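You operate a simulated robot arm through the tools that you are given. There is no shell and no other tool. Be economical: measure what you need, move in short steps, check, and stop when the job is done.

The job below is to be done with a simulated robot arm. You get a single attempt, and the scene is never put back.

## Task
Put the tag marked "D54" from the top of the packing bench on the long tile there and the tag that says "J71" on the black iron disc. Put the iron dish in the sink basin. Stack the clay slab labelled "C21" from the top of the packing bench on top of the clay slab labelled "N07". Take the green dropper bottle from the counter right of the sink and leave it on the blue felt mat. Take the yellow blotter from the left part of the back counter and leave it on the foam mat beside the dryer. The order is free. Set down upright: dropper bottle.

Only the result counts: the job must be done as asked and must still hold three seconds after the hand-in. Knocking over, shifting, dropping, spilling or breaking anything else fails it.

## Robot
A 7-joint arm with a fingered hand on a trunk, on a base that drives. Base frame: it is fixed to the floor where the robot stands at the start and does not move with it; the origin is under the middle of the robot, x ahead of it, y to its left, z up; the surface under the hand at the start is at about z = 90. Lengths are in cm, angles in rad, forces in N, time in s.
Its first joint turns from -2.897 to 2.897 rad. Places, roughly: blotter [-925, -200, 100]; blue felt mat (13x20 cm) [-548, -294, 88]; clay slab [75, -125, 100]; dropper bottle [-200, -275, 100]; foam mat beside the dryer [-720, -260, 90]; iron disc (9x9x3 cm) [70, -20, 90]; iron dish (8x8x4 cm) [70, -100, 90]; long tile (6x12x2 cm) [80, 50, 90]; sink basin [-130, -270, 70]; tag [75, 25, 100]. Payload 4 kg.
Tool frame: the origin (TCP) lies between the finger pads and is the grasp point; the fingertips stand 3 cm ahead of it; z points along the fingers, y is the line along which they close. The gripper opens to 10.4 cm. The gripper's body begins 3.5 cm behind the TCP. The gripper is a hand of 4 fingers: y runs from the thumb to the fingers, the wrist lies at [-1.5, -11.3, -19] in the tool frame, and closing takes about 1.5 s.
Orientation is told as [roll, pitch, yaw] about the base's x, y, z axes, in that order, counted from this pose: with the fingers straight down and the wrist toward the robot, the tool's x, y and z point along [0, 1, 0], [1, 0, 0] and [0, 0, -1] of the base frame.

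## Interface
- The arm moves only by the tool arm_command. Its argument "plan" is a list of rows, each an object of numbers (a shift or turn left out is 0, a gripper value left out holds the last): "tx", "ty", "tz": the shift along the base's x, y, z in cm; "ax", "ay", "az": the turn, a rotation vector about the base's x, y, z in degrees; "hand": the gripper command, from -1 (shut) to 1 (fully open), values between in proportion. In form: [{"tx": .., "ty": .., "tz": .., "ax": .., "ay": .., "az": .., "hand": ..}, ...]. A call has 1 to 8 rows; each row shifts and turns the commanded pose from where the row before left it. Rows are played at 5 a second. More than 5 cm and 0.15 rad between two rows, or a gripper value outside its range, and nothing of the call is played. A pose out of reach is approached as far as the arm can. The call stops where the force on the tool passes 40 N (or 10 N more than at its start, if that is more) or the arm is blocked; 0.2 s more then pass. Each finger travels about 15.3 cm/s and halts on what it meets, pressing with about 30 N; the grip force reading is that of the motor and also rises with nothing between the fingers. The clock runs only during rows and for 0.2 s after the last one: add rows that do not move to give the fingers time. The reply holds the time, the measured pose of the TCP, the force on the tool along the base axes, the opening and the grip force, in the units named above and with some noise, with the torque about the TCP (base axes, N m) and any sound that the robot's microphone picked up.
- Cameras (640 x 400 px; columns grow to the right, rows downward): "scene" is now at [32.42, 16.19, 125]; the picture's right is [-0.40, -0.92, 0.00], its down [-0.34, 0.15, -0.93] and it looks along [0.85, -0.37, -0.37] (base axes); focal length 214 px, centre (320, 200). "wrist" rides on the gripper at [6.1, -9.2, -13] in the tool frame; the picture's right is [-0.81, 0.28, -0.52], its down [-0.53, -0.71, 0.46] and it looks along [-0.24, 0.64, 0.72] (tool axes); focal length 275 px, centre (320, 200). There is no depth. A picture from a camera that has moved, and an enlarged one, comes with that camera's place and axes in the base frame and with its lens.
- grab_frame(camera): a new picture of that camera. No time passes.
- roll_base(legs): drives the robot by 1 to 6 legs, each [ahead, left, turn to the left] in cm, cm and rad, along the robot's own axes; the way and the turn of a leg run together, so that a leg with both is an arc; at most 150 cm and 3.142 rad a leg. The arm and the cameras ride along, it lands a little off, and it stops where it bumps. It gives what a move gives.
- preshape(shape): the hand has 4 fingers and takes this shape, open, in about a second: jaw (thumb against the fingers, like two jaws); tri (thumb and two fingers); tip (a fingertip pinch); poke (one finger out to press); point (the index stretched); flat (the hand flat); cup (the hand cupped); fist (a fist). The gripper value then closes the fingers along that shape, each until it touches; the sizes above hold for jaw. It gives what a move gives, with no picture.
- head_to(pan, tilt): turns the head with the scene camera to pan (to the left, within 2.496 rad either way) and tilt (down, from -0.506 to 1.204), counted from straight ahead of the robot. It gives what a move gives.
- inspect(camera, box): a new picture of the part [left, top, right, bottom] of that camera's present view, enlarged. No time passes.
- hand_in(): hands the job in; it is judged then, once.

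Go step by step. Nothing tells you exact positions but the pictures and the camera data: compare them with the known pose of the tool, close in by small moves and look again before you grip or let go. The budget is 186 turns and 156 pictures, counting those below and the enlarged ones. Unless the task says otherwise, let go and move clear before handing in, and close with one line.

The tools are called as a command line: name --argument value ..., lists and objects as JSON in quotes. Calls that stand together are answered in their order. arm_command: Moves the arm, as the interface text tells. Its arguments: {"type":"object","properties":{"plan":{"type":"array","items":{"type":"object","properties":{"tx":{"type":"number"},"ty":{"type":"number"},"tz":{"type":"number"},"ax":{"type":"number"},"ay":{"type":"number"},"az":{"type":"number"},"hand":{"type":"number"}}}}},"required":["plan"]} The other tools are called the same way: preshape (shape) gives the hand a shape; roll_base (legs) drives the base; head_to (pan, tilt) turns the head that bears the scene camera; grab_frame (camera) takes a picture; inspect (camera, box) takes an enlarged picture of a part of a camera's view; hand_in () hands the job in.

At the start:

```text
clock: 0.0
eef_pos: [72.41, 13.67, 117.8]
tool_rot: [-0.001, -0.001, 0.0]
force: [-0.3, -0.4, 0.0]
torque: [0.01, 0.0, 0.02]
gripper_width: 10.38
grasp_force: 0.1
shape: jaw
robot x, y, heading: [-0.02, 0.15, 0.001]
head pan, tilt: [-0.415, 0.382]
```

scene: 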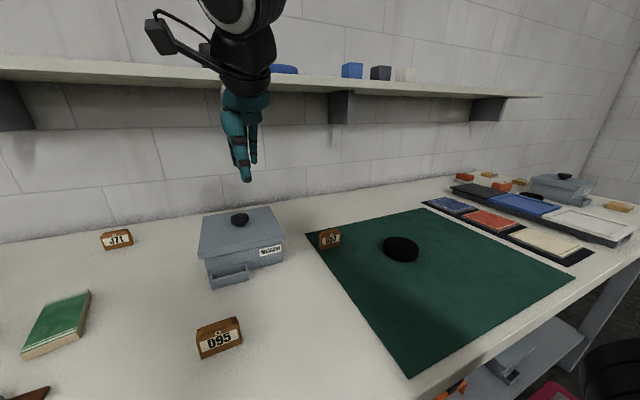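
wrist: 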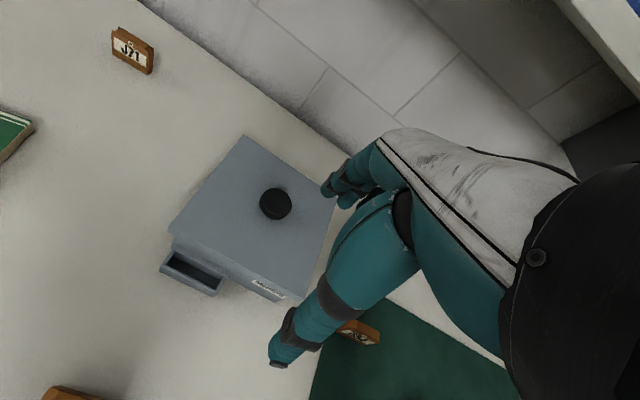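

I see a bench with tags (J71, 095, something like 054/D54), a green tile on the left, and a black disc on a green mat. I'll look around in detail first.

inspect --camera "scene" --box '[80, 180, 440, 400]'

inspect --camera "scene" --box '[400, 140, 640, 290]'

head_to --pan 0.3 --tilt 0.6

grab_frame --camera "scene"

```text
1.78 times, centred on (260, 290) of scene
camera zoom: at [32.42, 16.19, 125.0], right [-0.4, -0.92, 0.0], down [-0.34, 0.15, -0.93], along [0.85, -0.37, -0.37], focal length 381 px, centre (427, 40)
```

zoom: 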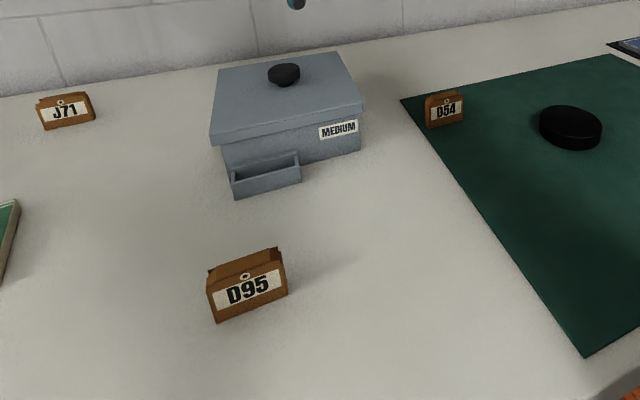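

```text
2.67 times, centred on (520, 215) of scene
camera zoom: at [32.42, 16.19, 125.0], right [-0.4, -0.92, 0.0], down [-0.34, 0.15, -0.93], along [0.85, -0.37, -0.37], focal length 572 px, centre (-213, 160)
```

zoom: 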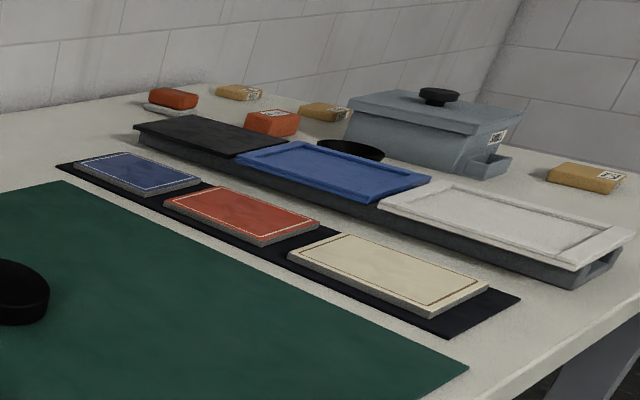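

```text
clock: 1.1
eef_pos: [72.41, 13.68, 117.6]
tool_rot: [0.001, -0.001, -0.002]
force: [-0.7, 0.8, -0.3]
torque: [0.05, 0.0, -0.01]
gripper_width: 10.38
grasp_force: 0.0
shape: jaw
robot x, y, heading: [-0.03, 0.17, -0.002]
head pan, tilt: [0.3, 0.6]
```

```text
151 pictures are left
camera scene: at [32.37, 22.54, 123.03], right [0.29, -0.96, 0.0], down [-0.54, -0.17, -0.83], along [0.79, 0.24, -0.56], focal length 214 px, centre (320, 200)
```

scene: 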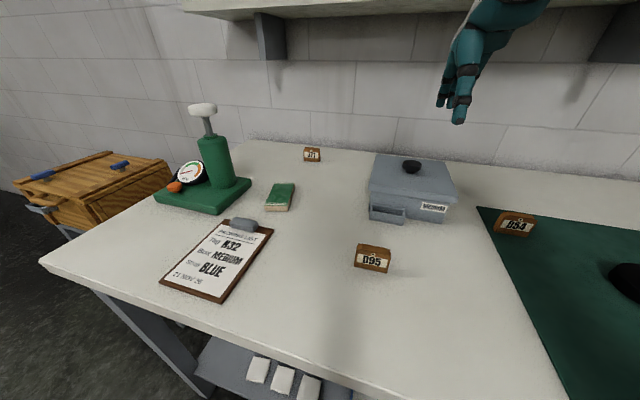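

inspect --camera "scene" --box '[460, 180, 600, 268]'

inspect --camera "scene" --box '[240, 130, 380, 218]'

inspect --camera "wrist" --box '[280, 280, 440, 380]'

```text
4.55 times, centred on (530, 224) of scene
camera zoom: at [32.37, 22.54, 123.03], right [0.29, -0.96, 0.0], down [-0.54, -0.17, -0.83], along [0.79, 0.24, -0.56], focal length 975 px, centre (-634, 91)
```

zoom: 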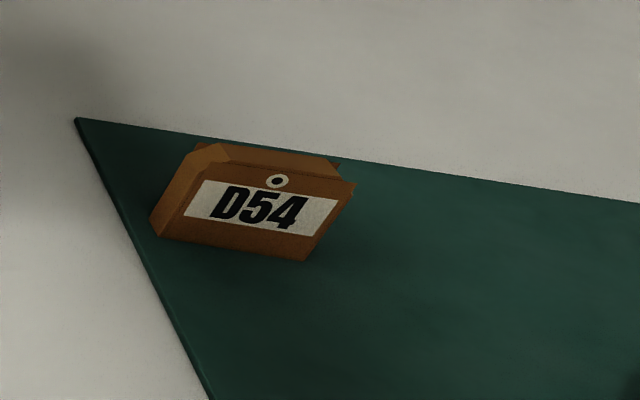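

```text
4.55 times, centred on (310, 174) of scene
camera zoom: at [32.37, 22.54, 123.03], right [0.29, -0.96, 0.0], down [-0.54, -0.17, -0.83], along [0.79, 0.24, -0.56], focal length 975 px, centre (366, 318)
```

zoom: 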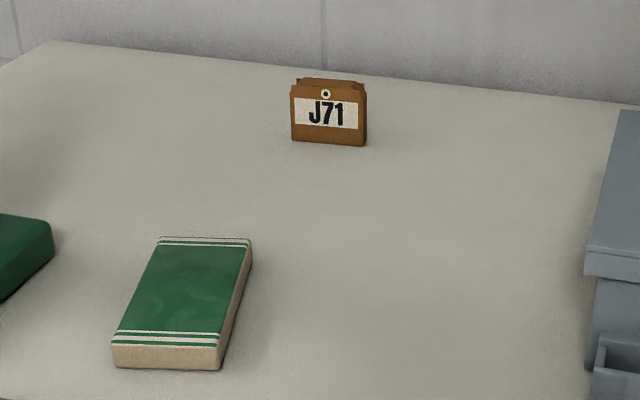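

```text
4.00 times, centred on (360, 330) of wrist
camera zoom: at [63.36, 19.91, 130.84], right [0.28, -0.81, 0.52], down [-0.71, -0.53, -0.46], along [0.64, -0.24, -0.72], focal length 1101 px, centre (160, -320)
```

zoom: 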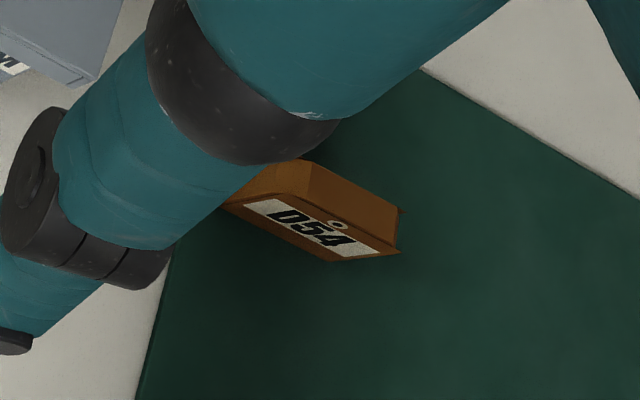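

arm_command --plan '[{"tx": 2, "ty": -5}, {"tx": 2, "ty": -5}, {"tx": 2, "ty": -5}, {"ty": -4, "tz": -3}, {"ty": -2, "tz": -4}]'

grab_frame --camera "wrist"

head_to --pan -0.4 --tilt 0.6

grab_frame --camera "scene"

```text
refused: row 1 steps farther than a row can; nothing moved
```

```text
147 pictures are left
camera wrist: at [63.36, 19.91, 130.84], right [0.28, -0.81, 0.52], down [-0.71, -0.53, -0.46], along [0.64, -0.24, -0.72], focal length 275 px, centre (320, 200)
```

wrist: 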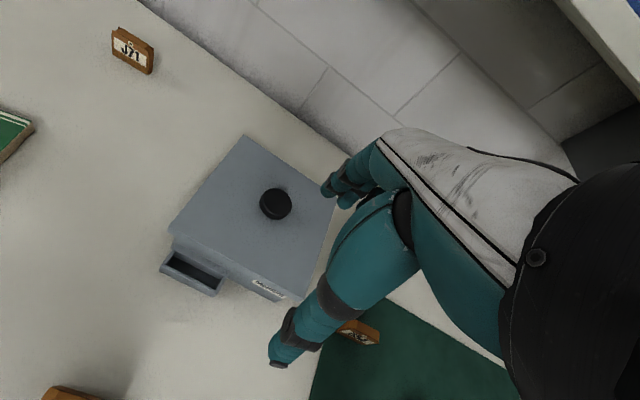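

```text
clock: 2.1
eef_pos: [72.37, 13.76, 117.68]
tool_rot: [0.001, 0.0, 0.001]
force: [0.2, -0.5, -0.5]
torque: [0.0, -0.01, 0.06]
gripper_width: 10.37
grasp_force: 0.0
shape: jaw
robot x, y, heading: [0.14, 0.05, -0.0]
head pan, tilt: [-0.4, 0.6]
```

```text
146 pictures are left
camera scene: at [32.07, 16.5, 123.03], right [-0.39, -0.92, 0.0], down [-0.52, 0.22, -0.83], along [0.76, -0.32, -0.56], focal length 214 px, centre (320, 200)
```

scene: 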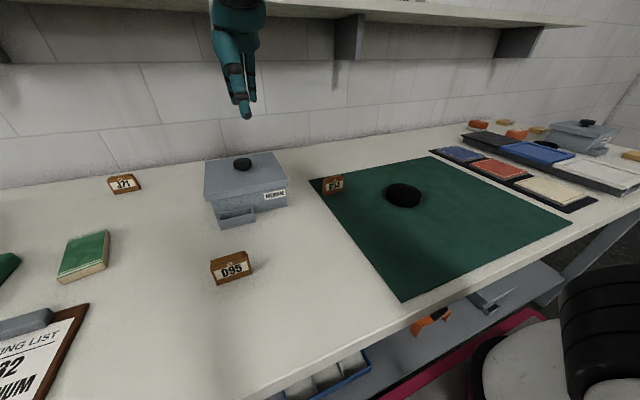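

The step was just over 5 cm; I'll use shorter rows to hover above D54.

arm_command --plan '[{"tx": 1, "ty": -4.5}, {"tx": 1, "ty": -4.5}, {"tx": 1, "ty": -4.5}, {"tx": 1, "ty": -4.5, "tz": -1}, {"tx": 1, "ty": -3, "tz": -3}, {"tx": 1, "tz": -4}]'

grab_frame --camera "wrist"

inspect --camera "scene" --box '[280, 120, 440, 220]'

```text
clock: 3.5
eef_pos: [78.34, -7.62, 109.46]
tool_rot: [0.0, 0.001, 0.0]
force: [-0.4, 0.5, 0.2]
torque: [0.0, -0.02, 0.01]
gripper_width: 10.38
grasp_force: 0.1
shape: jaw
robot x, y, heading: [0.28, -0.2, -0.002]
head pan, tilt: [-0.4, 0.6]
```

```text
145 pictures are left
camera wrist: at [69.3, -1.45, 122.58], right [0.27, -0.81, 0.52], down [-0.71, -0.53, -0.46], along [0.65, -0.24, -0.72], focal length 275 px, centre (320, 200)
```

wrist: 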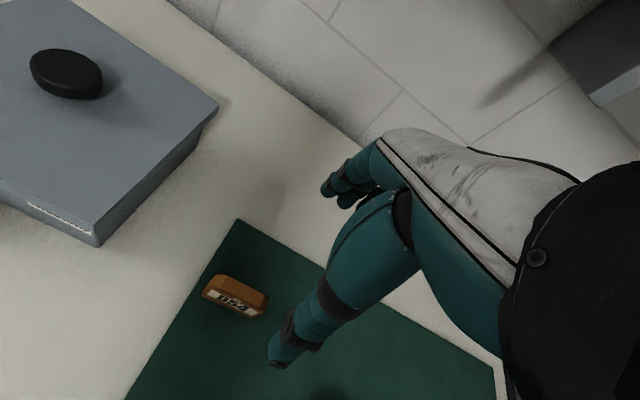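

```text
4.00 times, centred on (360, 170) of scene
camera zoom: at [32.04, 16.49, 123.03], right [-0.39, -0.92, 0.0], down [-0.52, 0.22, -0.83], along [0.76, -0.32, -0.56], focal length 858 px, centre (160, 320)
```

zoom: 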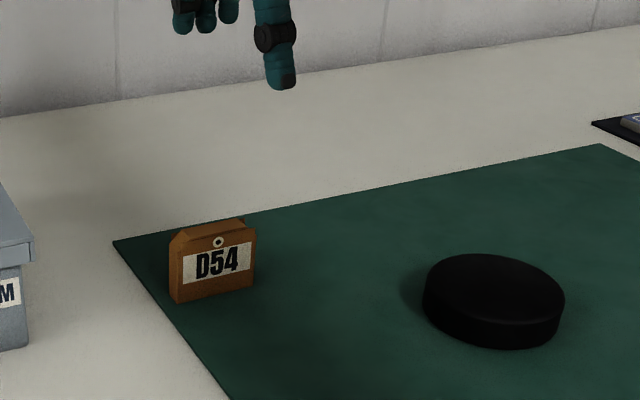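

D54 stands at about x 77.8–79.5, y −4 to −10, its face toward −x, about 4.7 cm tall. I descend with the fingers straddling it in x.

arm_command --plan '[{"tx": 0.3, "ty": 0.4, "tz": -4}, {"tz": -4}, {"tz": -3.5}, {"tz": -2}, {"tz": -1}]'

grab_frame --camera "wrist"

inspect --camera "scene" --box '[280, 120, 440, 220]'

```text
clock: 4.8
eef_pos: [78.72, -6.89, 95.21]
tool_rot: [-0.001, 0.001, -0.001]
force: [-1.0, -0.8, -0.3]
torque: [0.02, -0.01, 0.01]
gripper_width: 10.39
grasp_force: 0.1
shape: jaw
robot x, y, heading: [-0.04, 0.07, -0.001]
head pan, tilt: [-0.4, 0.6]
```

```text
143 pictures are left
camera wrist: at [69.69, -0.78, 108.36], right [0.27, -0.81, 0.52], down [-0.71, -0.53, -0.46], along [0.65, -0.24, -0.72], focal length 275 px, centre (320, 200)
```

wrist: 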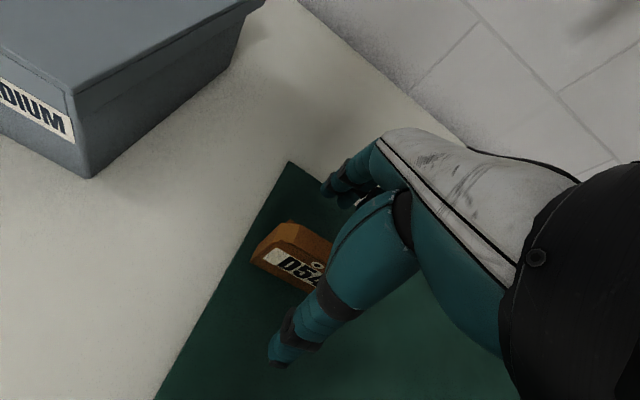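

```text
4.00 times, centred on (360, 170) of scene
camera zoom: at [32.06, 16.5, 123.03], right [-0.39, -0.92, 0.0], down [-0.52, 0.22, -0.83], along [0.76, -0.32, -0.56], focal length 858 px, centre (160, 320)
```

zoom: 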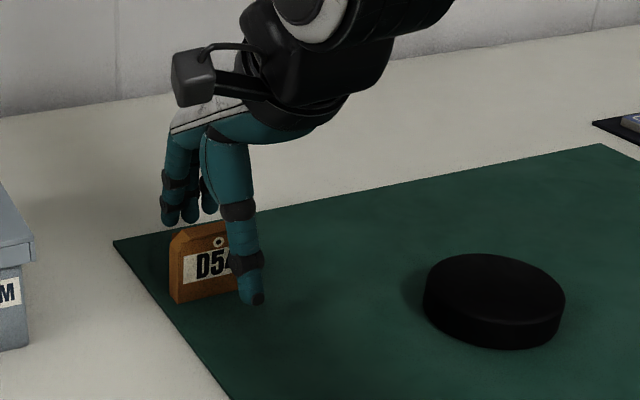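

arm_command --plan '[{"ty": -0.3, "tz": -1.0}, {"hand": -1}, {}, {}, {}, {}, {}, {}]'

grab_frame --camera "wrist"

```text
clock: 6.5
eef_pos: [78.59, -7.34, 94.13]
tool_rot: [-0.001, 0.0, 0.0]
force: [0.2, -1.4, 0.3]
torque: [0.0, -0.02, 0.01]
gripper_width: 0.78
grasp_force: 30.4
shape: jaw
robot x, y, heading: [-0.05, -0.08, -0.001]
head pan, tilt: [-0.4, 0.6]
```

```text
141 pictures are left
camera wrist: at [69.59, -1.07, 107.32], right [0.28, -0.81, 0.52], down [-0.71, -0.53, -0.46], along [0.64, -0.24, -0.72], focal length 275 px, centre (320, 200)
```

wrist: 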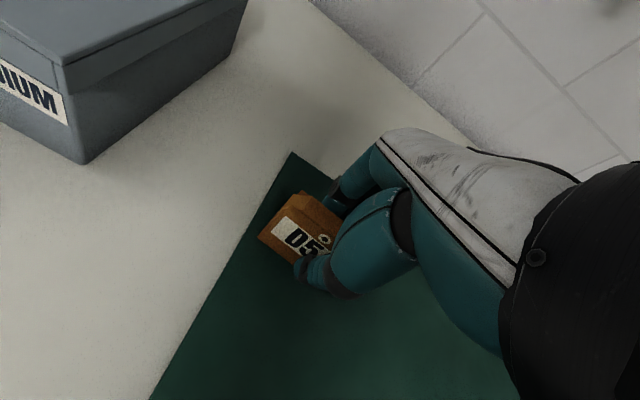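

arm_command --plan '[{"tz": 3}, {"tz": 4}, {"tz": 4}]'

grab_frame --camera "wrist"

inspect --camera "scene" --box '[280, 120, 440, 220]'

```text
clock: 7.3
eef_pos: [78.33, -7.58, 105.12]
tool_rot: [0.0, -0.001, -0.001]
force: [-0.4, -0.2, -1.2]
torque: [0.01, -0.01, -0.02]
gripper_width: 0.78
grasp_force: 29.8
shape: jaw
robot x, y, heading: [-0.33, -0.06, -0.004]
head pan, tilt: [-0.4, 0.6]
```

```text
140 pictures are left
camera wrist: at [69.42, -1.34, 118.33], right [0.28, -0.81, 0.52], down [-0.71, -0.53, -0.45], along [0.64, -0.24, -0.72], focal length 275 px, centre (320, 200)
```

wrist: 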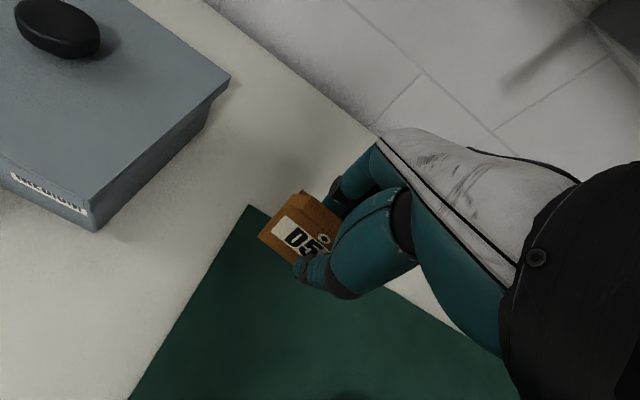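

```text
4.00 times, centred on (360, 170) of scene
camera zoom: at [32.09, 16.5, 123.02], right [-0.39, -0.92, 0.0], down [-0.52, 0.22, -0.82], along [0.76, -0.32, -0.57], focal length 858 px, centre (160, 320)
```

zoom: 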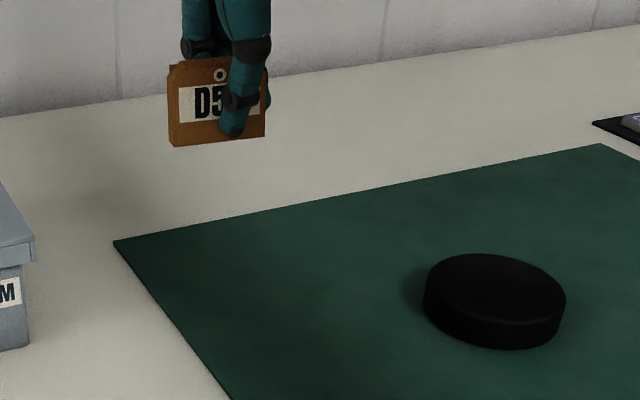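

Tag is held. I raise over the box and carry it to the long tile, centre about (76, 47), long axis yawed about 14°.

arm_command --plan '[{"tz": 4.8}, {"tz": 4.8}, {"tz": 3, "ty": 3.9}, {"ty": 4.9}, {"ty": 4.9}, {"ty": 4.9}, {"ty": 4.9}, {"ty": 4.9}]'

arm_command --plan '[{"ty": 4.9}, {"ty": 4.9, "az": 4}, {"ty": 4.9, "az": 5}, {"ty": 4.5, "az": 5}, {"tx": -1, "ty": 3}, {"tx": -1, "ty": 3}, {"tz": -4}, {"tz": -4}]'

head_to --pan 0.4 --tilt 0.6

grab_frame --camera "scene"

grab_frame --camera "wrist"

```text
clock: 9.2
eef_pos: [78.58, 21.01, 117.71]
tool_rot: [0.002, 0.001, -0.001]
force: [-0.2, -0.9, 0.9]
torque: [-0.02, 0.03, -0.01]
gripper_width: 0.77
grasp_force: 29.8
shape: jaw
robot x, y, heading: [0.07, -0.03, -0.001]
head pan, tilt: [-0.4, 0.6]
```

```text
clock: 10.9
eef_pos: [76.61, 46.57, 109.66]
tool_rot: [0.0, 0.0, 0.245]
force: [0.8, -0.4, 0.0]
torque: [0.02, 0.02, 0.0]
gripper_width: 0.77
grasp_force: 30.3
shape: jaw
robot x, y, heading: [-0.14, 0.27, 0.0]
head pan, tilt: [-0.4, 0.6]
```

```text
clock: 12.1
eef_pos: [76.53, 46.44, 109.68]
tool_rot: [-0.001, -0.001, 0.245]
force: [0.6, -0.4, -0.2]
torque: [-0.04, 0.0, -0.03]
gripper_width: 0.78
grasp_force: 30.3
shape: jaw
robot x, y, heading: [0.04, -0.1, -0.001]
head pan, tilt: [0.4, 0.6]
```

```text
138 pictures are left
camera scene: at [32.07, 23.38, 123.02], right [0.39, -0.92, 0.0], down [-0.52, -0.22, -0.82], along [0.76, 0.32, -0.57], focal length 214 px, centre (320, 200)
```

scene: 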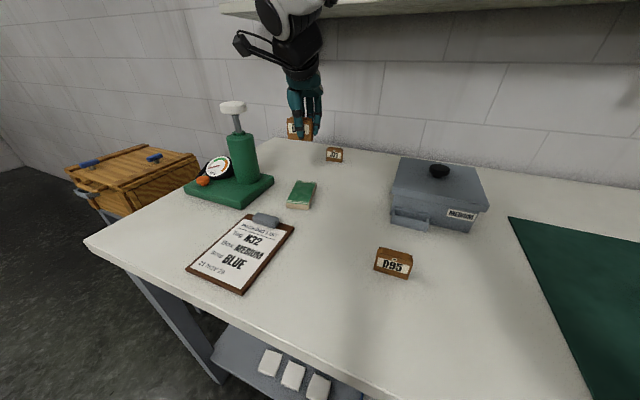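

```text
137 pictures are left
camera wrist: at [66.4, 50.3, 122.82], right [0.46, -0.72, 0.52], down [-0.56, -0.69, -0.46], along [0.68, -0.08, -0.72], focal length 275 px, centre (320, 200)
```

wrist: 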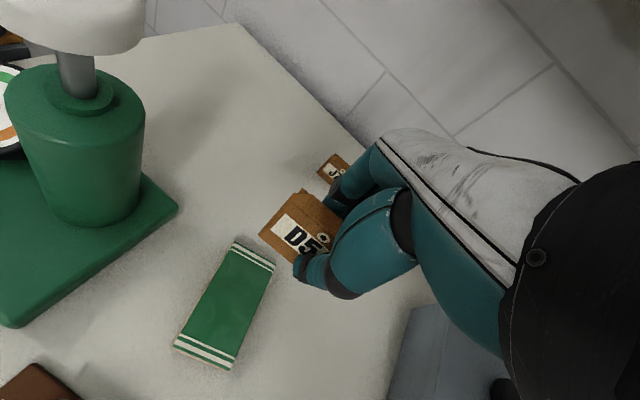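

The tile agrees with my estimate (centre 76.2, 47.2) and the TCP is right above it. I'm lowering.

arm_command --plan '[{"tz": -4}, {"tz": -4}, {"tz": -3}, {"tz": -1.5}]'

inspect --camera "scene" --box '[240, 120, 400, 220]'

grab_frame --camera "wrist"

```text
clock: 13.1
eef_pos: [76.49, 46.5, 97.4]
tool_rot: [0.001, 0.001, 0.244]
force: [0.2, 0.8, -0.3]
torque: [-0.01, -0.02, -0.01]
gripper_width: 0.79
grasp_force: 30.2
shape: jaw
robot x, y, heading: [-0.28, 0.42, 0.002]
head pan, tilt: [0.4, 0.6]
```

```text
4.00 times, centred on (320, 170) of scene
camera zoom: at [32.06, 23.38, 123.03], right [0.39, -0.92, 0.0], down [-0.52, -0.22, -0.83], along [0.76, 0.32, -0.56], focal length 858 px, centre (320, 320)
```

zoom: 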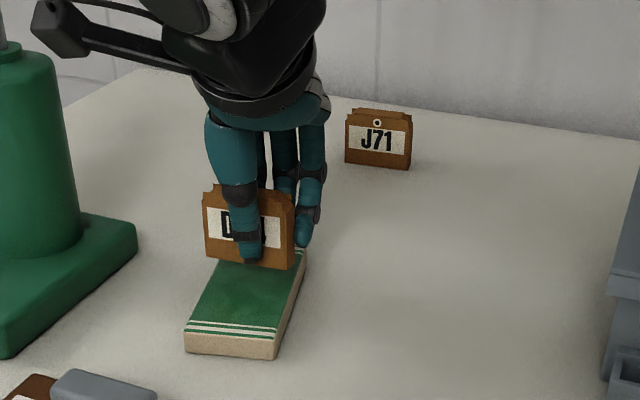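

```text
135 pictures are left
camera wrist: at [66.28, 50.34, 110.48], right [0.46, -0.72, 0.52], down [-0.56, -0.69, -0.46], along [0.68, -0.08, -0.72], focal length 275 px, centre (320, 200)
```

wrist: 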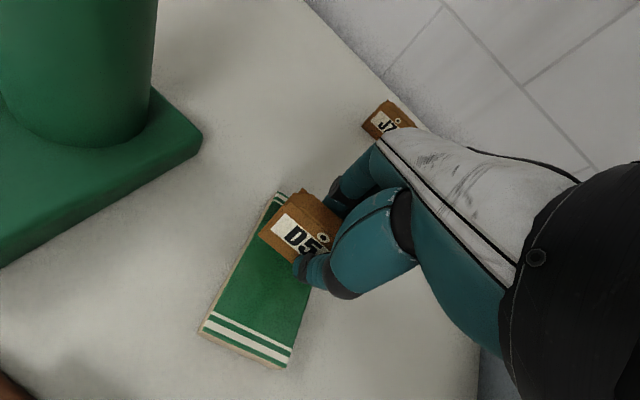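

arm_command --plan '[{"tz": -0.6}, {"tz": -0.4}, {"tz": -0.3}]'

inspect --camera "scene" --box '[270, 150, 350, 200]'

```text
clock: 13.9
eef_pos: [76.59, 46.52, 96.09]
tool_rot: [0.0, 0.0, 0.243]
force: [1.2, 0.4, 0.0]
torque: [-0.02, -0.02, -0.01]
gripper_width: 0.78
grasp_force: 29.8
shape: jaw
robot x, y, heading: [-0.18, 0.15, -0.0]
head pan, tilt: [0.4, 0.6]
```

```text
8.00 times, centred on (310, 175) of scene
camera zoom: at [32.07, 23.38, 123.02], right [0.39, -0.92, 0.0], down [-0.52, -0.22, -0.82], along [0.76, 0.32, -0.57], focal length 1716 px, centre (400, 400)
```

zoom: 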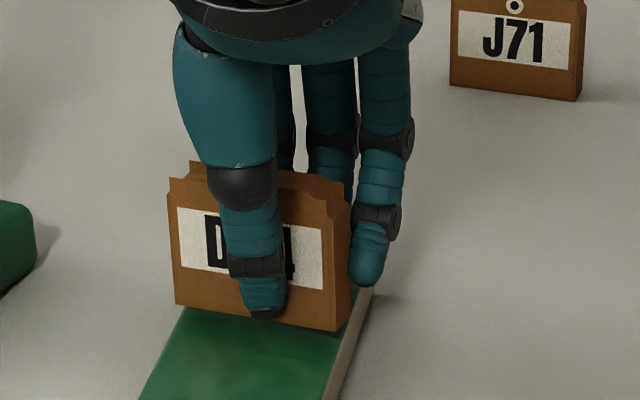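

arm_command --plan '[{"tz": -0.2}, {}, {"tz": -0.2}, {}]'

arm_command --plan '[{"tz": -0.2}, {}]'

inspect --camera "scene" --box '[270, 150, 350, 200]'

```text
clock: 14.9
eef_pos: [76.64, 46.46, 95.66]
tool_rot: [0.0, 0.002, 0.244]
force: [-0.6, -0.2, 0.2]
torque: [-0.02, 0.0, 0.0]
gripper_width: 0.77
grasp_force: 29.8
shape: jaw
robot x, y, heading: [-0.19, -0.22, 0.0]
head pan, tilt: [0.4, 0.6]
```

```text
clock: 15.5
eef_pos: [76.7, 46.45, 95.39]
tool_rot: [0.0, 0.002, 0.245]
force: [-0.6, -0.3, 5.4]
torque: [0.02, -0.05, 0.0]
gripper_width: 0.81
grasp_force: 30.0
shape: jaw
robot x, y, heading: [0.19, -0.03, 0.001]
head pan, tilt: [0.4, 0.6]
```

```text
8.00 times, centred on (310, 175) of scene
camera zoom: at [32.05, 23.37, 123.03], right [0.39, -0.92, 0.0], down [-0.52, -0.22, -0.83], along [0.76, 0.32, -0.56], focal length 1716 px, centre (400, 400)
```

zoom: 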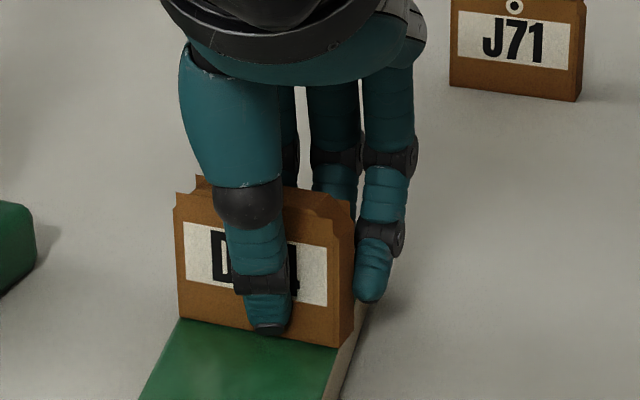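

arm_command --plan '[{"hand": -0.7}, {"hand": -0.4}, {"hand": 0}, {"hand": 0.5}, {"hand": 1}, {}, {"tz": 2}, {"tz": 3}]'

inspect --camera "scene" --box '[270, 150, 350, 200]'

```text
clock: 17.3
eef_pos: [76.67, 46.31, 100.34]
tool_rot: [0.001, 0.003, 0.244]
force: [0.0, 0.5, -0.2]
torque: [-0.02, 0.01, 0.02]
gripper_width: 10.38
grasp_force: 0.1
shape: jaw
robot x, y, heading: [-0.36, 0.2, 0.004]
head pan, tilt: [0.4, 0.6]
```

```text
8.00 times, centred on (310, 175) of scene
camera zoom: at [32.08, 23.4, 123.02], right [0.39, -0.92, 0.0], down [-0.52, -0.22, -0.82], along [0.76, 0.32, -0.57], focal length 1716 px, centre (400, 400)
```

zoom: 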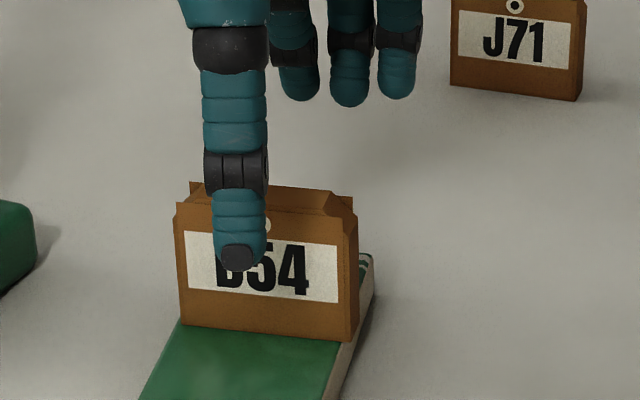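

D54 stands on the tile. J71 is at about (101, 46.6), out of reach from here, so I raise and retract the hand, then drive a bit left and ahead.

arm_command --plan '[{"tz": 5}, {"tz": 5}, {"tz": 5}, {"tz": 4, "ty": -3}, {"ty": -4.9, "az": -5}, {"ty": -4.9, "az": -5}, {"ty": -4.9, "az": -4}, {"ty": -4.9}]'

arm_command --plan '[{"ty": -4.9}, {"ty": -4.9}, {"tx": -4, "ty": -2}, {"tx": -4, "ty": -2}, {"tx": -4, "ty": -2}]'

roll_base --legs '[[0, 30, 0], [8, 0, 0]]'

head_to --pan 0.1 --tilt 0.6

grab_frame --camera "scene"

```text
clock: 19.1
eef_pos: [76.27, 23.86, 119.35]
tool_rot: [0.0, 0.002, 0.002]
force: [-0.1, 0.3, -0.3]
torque: [-0.02, -0.02, 0.0]
gripper_width: 10.36
grasp_force: 0.0
shape: jaw
robot x, y, heading: [-0.02, 0.13, -0.001]
head pan, tilt: [0.4, 0.6]
```

```text
clock: 20.3
eef_pos: [64.93, 7.85, 119.5]
tool_rot: [0.0, 0.0, -0.001]
force: [0.3, 0.5, -0.6]
torque: [-0.01, 0.04, -0.01]
gripper_width: 10.39
grasp_force: 0.0
shape: jaw
robot x, y, heading: [0.09, -0.21, -0.002]
head pan, tilt: [0.4, 0.6]
```

```text
clock: 23.0
eef_pos: [72.18, 38.72, 119.56]
tool_rot: [-0.001, -0.005, 0.005]
force: [-0.2, -0.4, -0.2]
torque: [-0.04, -0.03, 0.01]
gripper_width: 10.39
grasp_force: 0.1
shape: jaw
robot x, y, heading: [7.75, 30.62, 0.005]
head pan, tilt: [0.4, 0.6]
```

```text
clock: 23.8
eef_pos: [72.15, 38.66, 119.52]
tool_rot: [-0.001, -0.003, 0.004]
force: [-0.2, 0.0, -0.1]
torque: [-0.04, -0.04, -0.03]
gripper_width: 10.42
grasp_force: 0.0
shape: jaw
robot x, y, heading: [7.67, 30.33, 0.007]
head pan, tilt: [0.099, 0.6]
```

```text
131 pictures are left
camera scene: at [39.98, 51.47, 123.09], right [0.11, -0.99, 0.0], down [-0.56, -0.06, -0.83], along [0.82, 0.09, -0.56], focal length 214 px, centre (320, 200)
```

scene: 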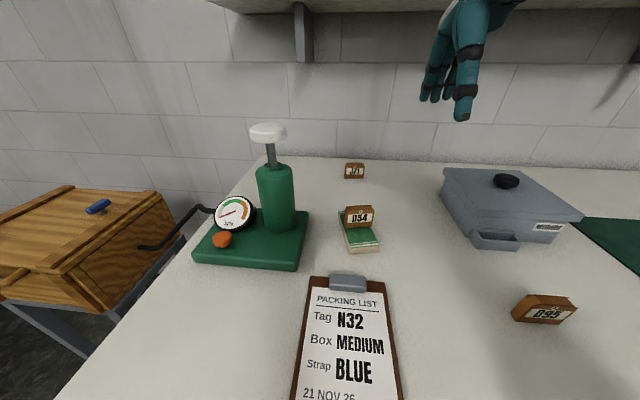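

inspect --camera "scene" --box '[314, 146, 394, 196]'

head_to --pan 0.1 --tilt -0.1

grab_frame --camera "scene"

grab_frame --camera "wrist"

```text
8.00 times, centred on (354, 171) of scene
camera zoom: at [39.98, 51.47, 123.09], right [0.11, -0.99, 0.0], down [-0.56, -0.06, -0.83], along [0.82, 0.09, -0.56], focal length 1716 px, centre (48, 432)
```

zoom: 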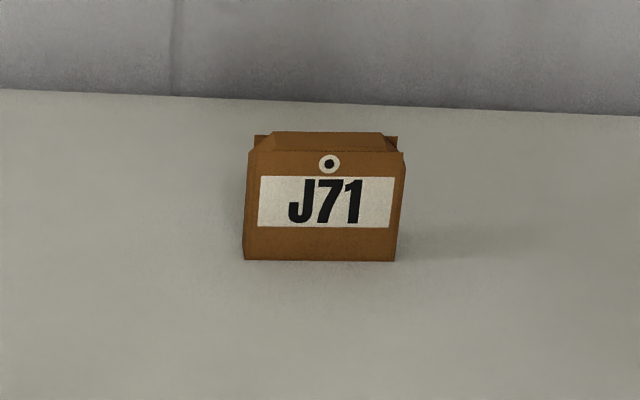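

```text
clock: 24.9
eef_pos: [72.31, 38.7, 119.44]
tool_rot: [0.0, -0.002, 0.006]
force: [0.2, -0.6, -0.6]
torque: [0.02, -0.01, 0.01]
gripper_width: 10.37
grasp_force: 0.1
shape: jaw
robot x, y, heading: [7.81, 30.5, 0.001]
head pan, tilt: [0.099, -0.099]
```

```text
129 pictures are left
camera scene: at [39.82, 51.44, 129.5], right [0.1, -0.99, 0.0], down [0.1, 0.01, -0.99], along [0.99, 0.1, 0.1], focal length 214 px, centre (320, 200)
```

scene: 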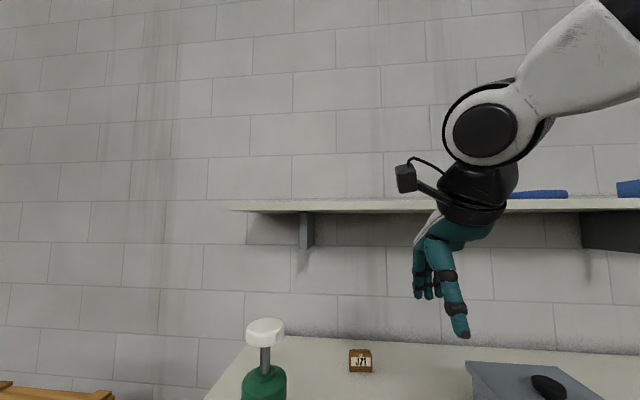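

```text
128 pictures are left
camera wrist: at [63.17, 44.85, 132.73], right [0.28, -0.81, 0.52], down [-0.71, -0.54, -0.46], along [0.65, -0.24, -0.72], focal length 275 px, centre (320, 200)
```

wrist: 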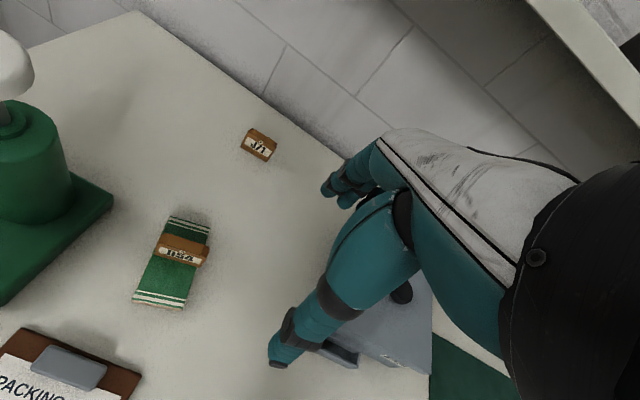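

J71: front face at x≈101.6, y centre ≈47.2, facing −x. A shelf overhangs at z≈132, so I approach low.

arm_command --plan '[{"tx": 4, "ty": 2}, {"tx": 4, "ty": 2}, {"tx": 4, "ty": 2, "tz": -1}, {"tx": 4, "ty": 2, "tz": -2}, {"tz": -4.5}, {"tz": -4.5}, {"tz": -4.5}, {"tz": -2}]'

head_to --pan 0.1 --tilt 0.4

grab_frame --camera "scene"

grab_frame --camera "wrist"

```text
clock: 26.7
eef_pos: [88.36, 46.74, 101.38]
tool_rot: [-0.002, -0.003, 0.005]
force: [-0.1, -0.3, -0.3]
torque: [0.01, -0.01, -0.03]
gripper_width: 10.42
grasp_force: 0.2
shape: jaw
robot x, y, heading: [7.65, 30.3, 0.008]
head pan, tilt: [0.099, -0.099]
```

```text
clock: 27.6
eef_pos: [88.24, 46.58, 101.36]
tool_rot: [0.002, -0.003, 0.004]
force: [0.2, 0.3, 0.2]
torque: [0.04, 0.01, -0.01]
gripper_width: 10.4
grasp_force: 0.0
shape: jaw
robot x, y, heading: [7.71, 29.94, 0.004]
head pan, tilt: [0.099, 0.4]
```

```text
127 pictures are left
camera scene: at [40.37, 51.5, 124.95], right [0.1, -0.99, 0.0], down [-0.38, -0.04, -0.92], along [0.92, 0.1, -0.39], focal length 214 px, centre (320, 200)
```

scene: 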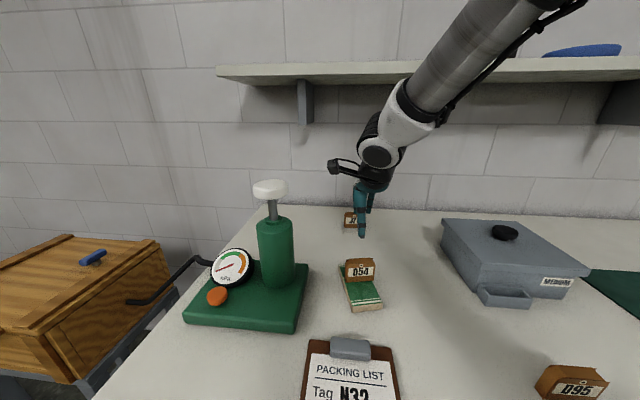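

```text
126 pictures are left
camera wrist: at [79.18, 52.8, 114.48], right [0.28, -0.81, 0.52], down [-0.71, -0.54, -0.46], along [0.65, -0.24, -0.72], focal length 275 px, centre (320, 200)
```

wrist: 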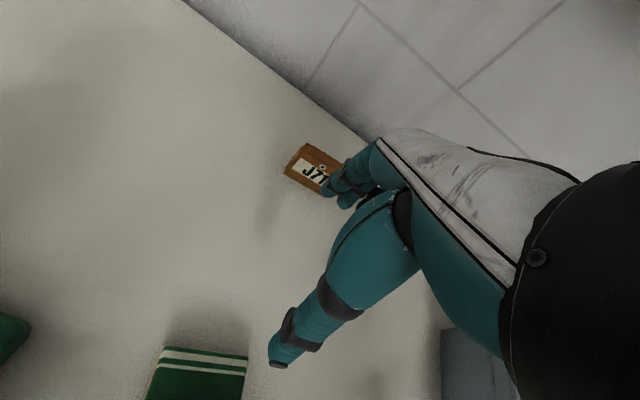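

arm_command --plan '[{"tx": 4, "ty": 0.3}, {"tx": 4}, {"tx": 3.5}]'

grab_frame --camera "scene"

```text
clock: 28.4
eef_pos: [99.74, 47.19, 101.19]
tool_rot: [0.001, -0.002, 0.008]
force: [0.3, 1.0, 0.0]
torque: [0.0, 0.04, 0.01]
gripper_width: 10.37
grasp_force: 0.1
shape: jaw
robot x, y, heading: [8.02, 30.5, 0.005]
head pan, tilt: [0.099, 0.4]
```

```text
125 pictures are left
camera scene: at [40.37, 51.5, 124.94], right [0.1, -0.99, 0.0], down [-0.38, -0.04, -0.92], along [0.92, 0.1, -0.39], focal length 214 px, centre (320, 200)
```

scene: 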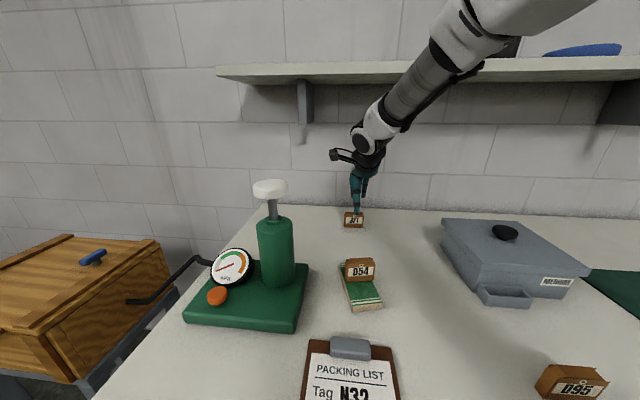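

arm_command --plan '[{"tx": 2.9, "tz": -1}, {"tz": -3}, {"tz": -2}, {"tz": -1}]'

grab_frame --camera "wrist"

inspect --camera "scene" --box '[300, 150, 420, 225]'

```text
clock: 29.4
eef_pos: [102.61, 46.95, 94.15]
tool_rot: [0.0, -0.003, 0.004]
force: [0.2, -0.2, -0.6]
torque: [-0.03, -0.03, 0.01]
gripper_width: 10.4
grasp_force: 0.1
shape: jaw
robot x, y, heading: [7.88, 30.69, 0.009]
head pan, tilt: [0.099, 0.4]
```

```text
124 pictures are left
camera wrist: at [93.49, 53.09, 107.29], right [0.28, -0.81, 0.52], down [-0.71, -0.54, -0.46], along [0.65, -0.24, -0.72], focal length 275 px, centre (320, 200)
```

wrist: 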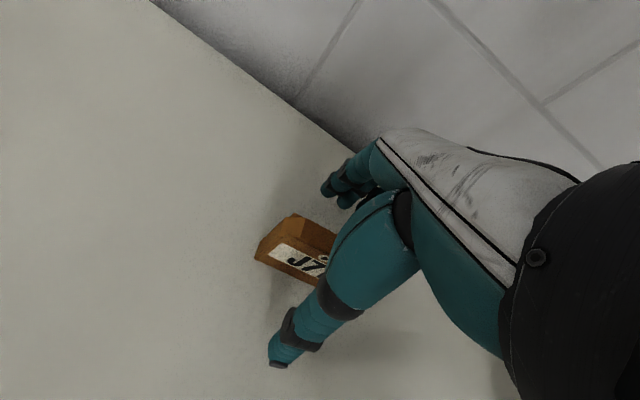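

```text
5.33 times, centred on (360, 188) of scene
camera zoom: at [40.37, 51.5, 124.94], right [0.1, -0.99, 0.0], down [-0.38, -0.04, -0.92], along [0.92, 0.1, -0.39], focal length 1144 px, centre (107, 267)
```

zoom: 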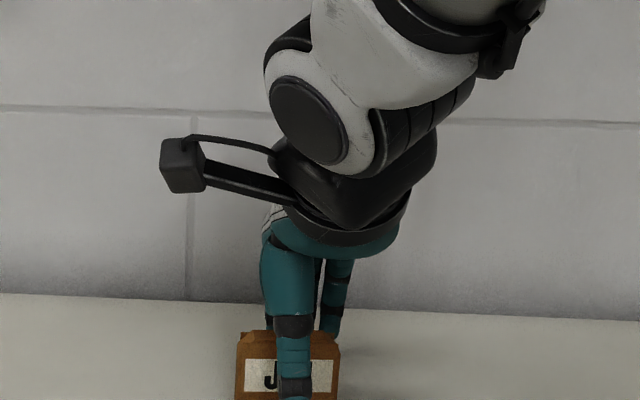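

arm_command --plan '[{"ty": 0.3}, {"hand": -1}, {}, {}, {}, {}, {}, {}]'

arm_command --plan '[{"tz": 3}, {"tz": 4}, {"tx": -4, "tz": 2}, {"tx": -4.5}, {"tx": -4.5}]'

grab_frame --camera "wrist"

head_to --pan -0.7 --tilt 0.6

grab_frame --camera "scene"

```text
clock: 31.2
eef_pos: [102.57, 47.33, 94.31]
tool_rot: [-0.001, -0.002, 0.006]
force: [0.2, 1.3, 0.1]
torque: [0.0, -0.01, 0.02]
gripper_width: 0.76
grasp_force: 29.5
shape: jaw
robot x, y, heading: [7.79, 30.54, 0.008]
head pan, tilt: [0.099, 0.4]
```

```text
clock: 32.4
eef_pos: [89.62, 47.4, 103.49]
tool_rot: [-0.001, -0.001, 0.005]
force: [0.1, 0.1, -0.8]
torque: [0.0, 0.02, 0.0]
gripper_width: 0.76
grasp_force: 29.7
shape: jaw
robot x, y, heading: [7.56, 30.61, 0.006]
head pan, tilt: [0.099, 0.4]
```

```text
122 pictures are left
camera wrist: at [80.62, 53.5, 116.52], right [0.28, -0.81, 0.52], down [-0.71, -0.54, -0.46], along [0.65, -0.24, -0.72], focal length 275 px, centre (320, 200)
```

wrist: 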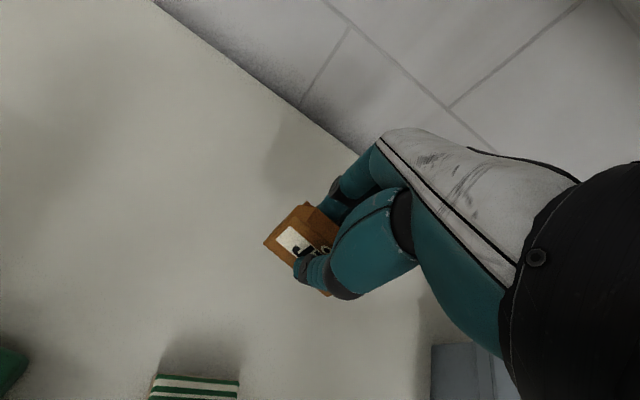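

```text
clock: 33.5
eef_pos: [89.78, 47.41, 103.49]
tool_rot: [0.001, -0.001, 0.005]
force: [0.9, 0.0, -0.2]
torque: [-0.02, 0.02, 0.01]
gripper_width: 0.8
grasp_force: 29.9
shape: jaw
robot x, y, heading: [8.08, 30.74, 0.003]
head pan, tilt: [-0.7, 0.6]
```

```text
121 pictures are left
camera scene: at [37.96, 44.89, 123.11], right [-0.64, -0.77, 0.0], down [-0.43, 0.36, -0.83], along [0.64, -0.53, -0.56], focal length 214 px, centre (320, 200)
```

scene: 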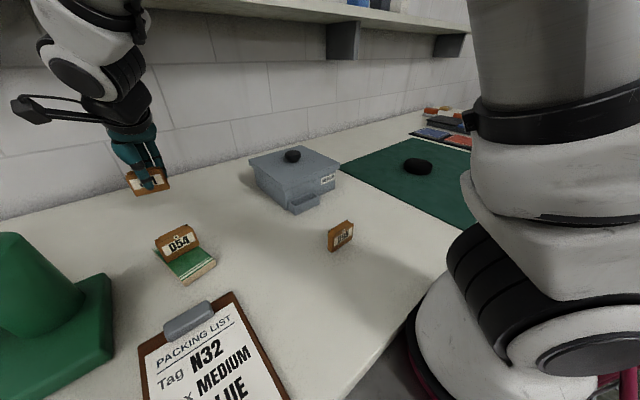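

arm_command --plan '[{"tx": -4.5, "tz": 2}, {"tx": -3, "tz": 3.9}, {"tx": -2, "tz": 4.5}, {"tz": 4.5}, {"tz": 1, "ty": -4.8}, {"ty": -4.9}, {"ty": -4.9}, {"ty": -4.9}]'

arm_command --plan '[{"ty": -4.9}, {"ty": -4.9}, {"ty": -4.9}, {"ty": -4.9}, {"ty": -4.9}, {"ty": -4.9}, {"tx": -2, "ty": -4.5}, {"tx": -3, "ty": -3.9}]'

head_to --pan -0.9 --tilt 0.6

grab_frame --camera "scene"

grab_frame --camera "wrist"

```text
clock: 35.3
eef_pos: [80.39, 27.71, 118.81]
tool_rot: [0.001, -0.003, 0.006]
force: [0.5, -0.7, 0.4]
torque: [0.0, 0.0, -0.02]
gripper_width: 0.78
grasp_force: 29.8
shape: jaw
robot x, y, heading: [7.92, 30.58, 0.005]
head pan, tilt: [-0.7, 0.6]
```

```text
clock: 37.1
eef_pos: [75.23, -10.13, 119.34]
tool_rot: [-0.001, -0.002, 0.006]
force: [-0.3, -0.3, 0.2]
torque: [0.0, -0.02, -0.02]
gripper_width: 0.75
grasp_force: 30.2
shape: jaw
robot x, y, heading: [7.91, 30.13, 0.006]
head pan, tilt: [-0.7, 0.6]
```

```text
clock: 37.9
eef_pos: [75.23, -10.05, 119.37]
tool_rot: [-0.001, -0.001, 0.004]
force: [0.4, 0.1, 0.5]
torque: [0.02, -0.01, 0.01]
gripper_width: 0.79
grasp_force: 29.9
shape: jaw
robot x, y, heading: [7.87, 30.28, 0.003]
head pan, tilt: [-0.901, 0.6]
```

```text
120 pictures are left
camera scene: at [36.7, 43.65, 123.1], right [-0.78, -0.63, 0.0], down [-0.35, 0.44, -0.83], along [0.52, -0.64, -0.56], focal length 214 px, centre (320, 200)
```

scene: 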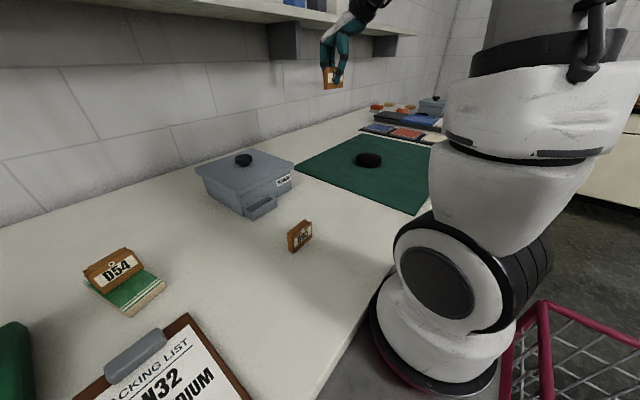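

```text
119 pictures are left
camera wrist: at [66.16, -3.95, 132.42], right [0.28, -0.81, 0.52], down [-0.71, -0.54, -0.46], along [0.65, -0.24, -0.72], focal length 275 px, centre (320, 200)
```

wrist: 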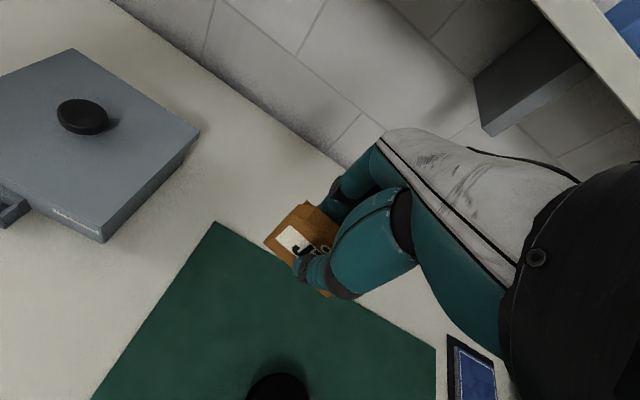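

roll_base --legs '[[0, -30, 0]]'

arm_command --plan '[{"ty": 4.5, "tx": -1.5}, {"ty": 4.5, "tx": -1.5}, {"ty": 4.5, "tx": -1.5, "tz": -1}, {"tx": -1.5, "ty": 4, "tz": -2}, {"tz": -4}, {"tz": -4}]'

head_to --pan -0.5 --tilt 0.7

grab_frame --camera "scene"

grab_frame --camera "wrist"

```text
clock: 38.6
eef_pos: [75.34, -10.36, 119.19]
tool_rot: [0.001, -0.002, 0.006]
force: [0.0, 0.7, -0.3]
torque: [0.01, -0.02, 0.0]
gripper_width: 0.77
grasp_force: 29.9
shape: jaw
robot x, y, heading: [7.63, 30.42, 0.01]
head pan, tilt: [-0.901, 0.6]
stopped in leg 1: the robot was blocked; the commanded pose is now the measured one
```

```text
clock: 40.0
eef_pos: [69.52, 7.0, 107.89]
tool_rot: [-0.002, -0.003, 0.005]
force: [0.3, 0.4, 0.2]
torque: [0.03, 0.0, 0.0]
gripper_width: 0.75
grasp_force: 30.2
shape: jaw
robot x, y, heading: [7.52, 30.29, 0.001]
head pan, tilt: [-0.901, 0.6]
```

```text
clock: 40.8
eef_pos: [69.38, 7.19, 108.13]
tool_rot: [0.001, -0.002, 0.006]
force: [0.0, 0.5, 0.1]
torque: [-0.01, -0.02, 0.0]
gripper_width: 0.77
grasp_force: 30.1
shape: jaw
robot x, y, heading: [7.48, 30.2, 0.006]
head pan, tilt: [-0.499, 0.7]
```

```text
118 pictures are left
camera scene: at [38.69, 46.3, 122.2], right [-0.47, -0.88, 0.0], down [-0.57, 0.31, -0.77], along [0.67, -0.36, -0.64], focal length 214 px, centre (320, 200)
```

scene: 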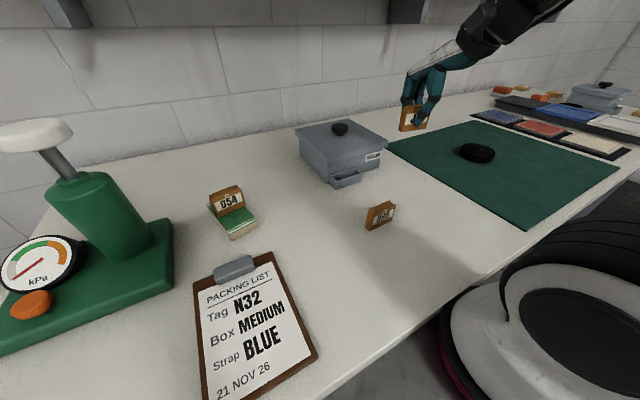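

```text
117 pictures are left
camera wrist: at [60.36, 13.32, 121.16], right [0.28, -0.81, 0.52], down [-0.71, -0.54, -0.46], along [0.65, -0.24, -0.72], focal length 275 px, centre (320, 200)
```

wrist: 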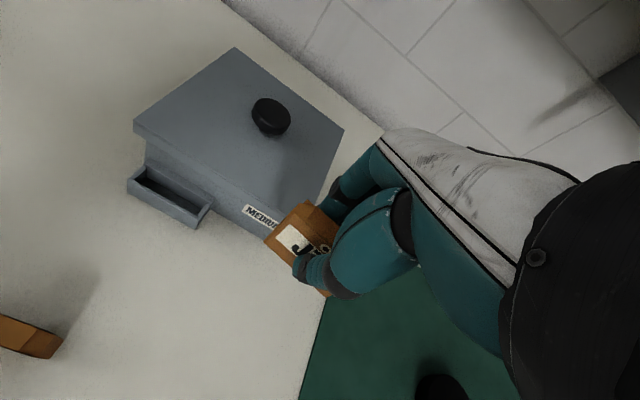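

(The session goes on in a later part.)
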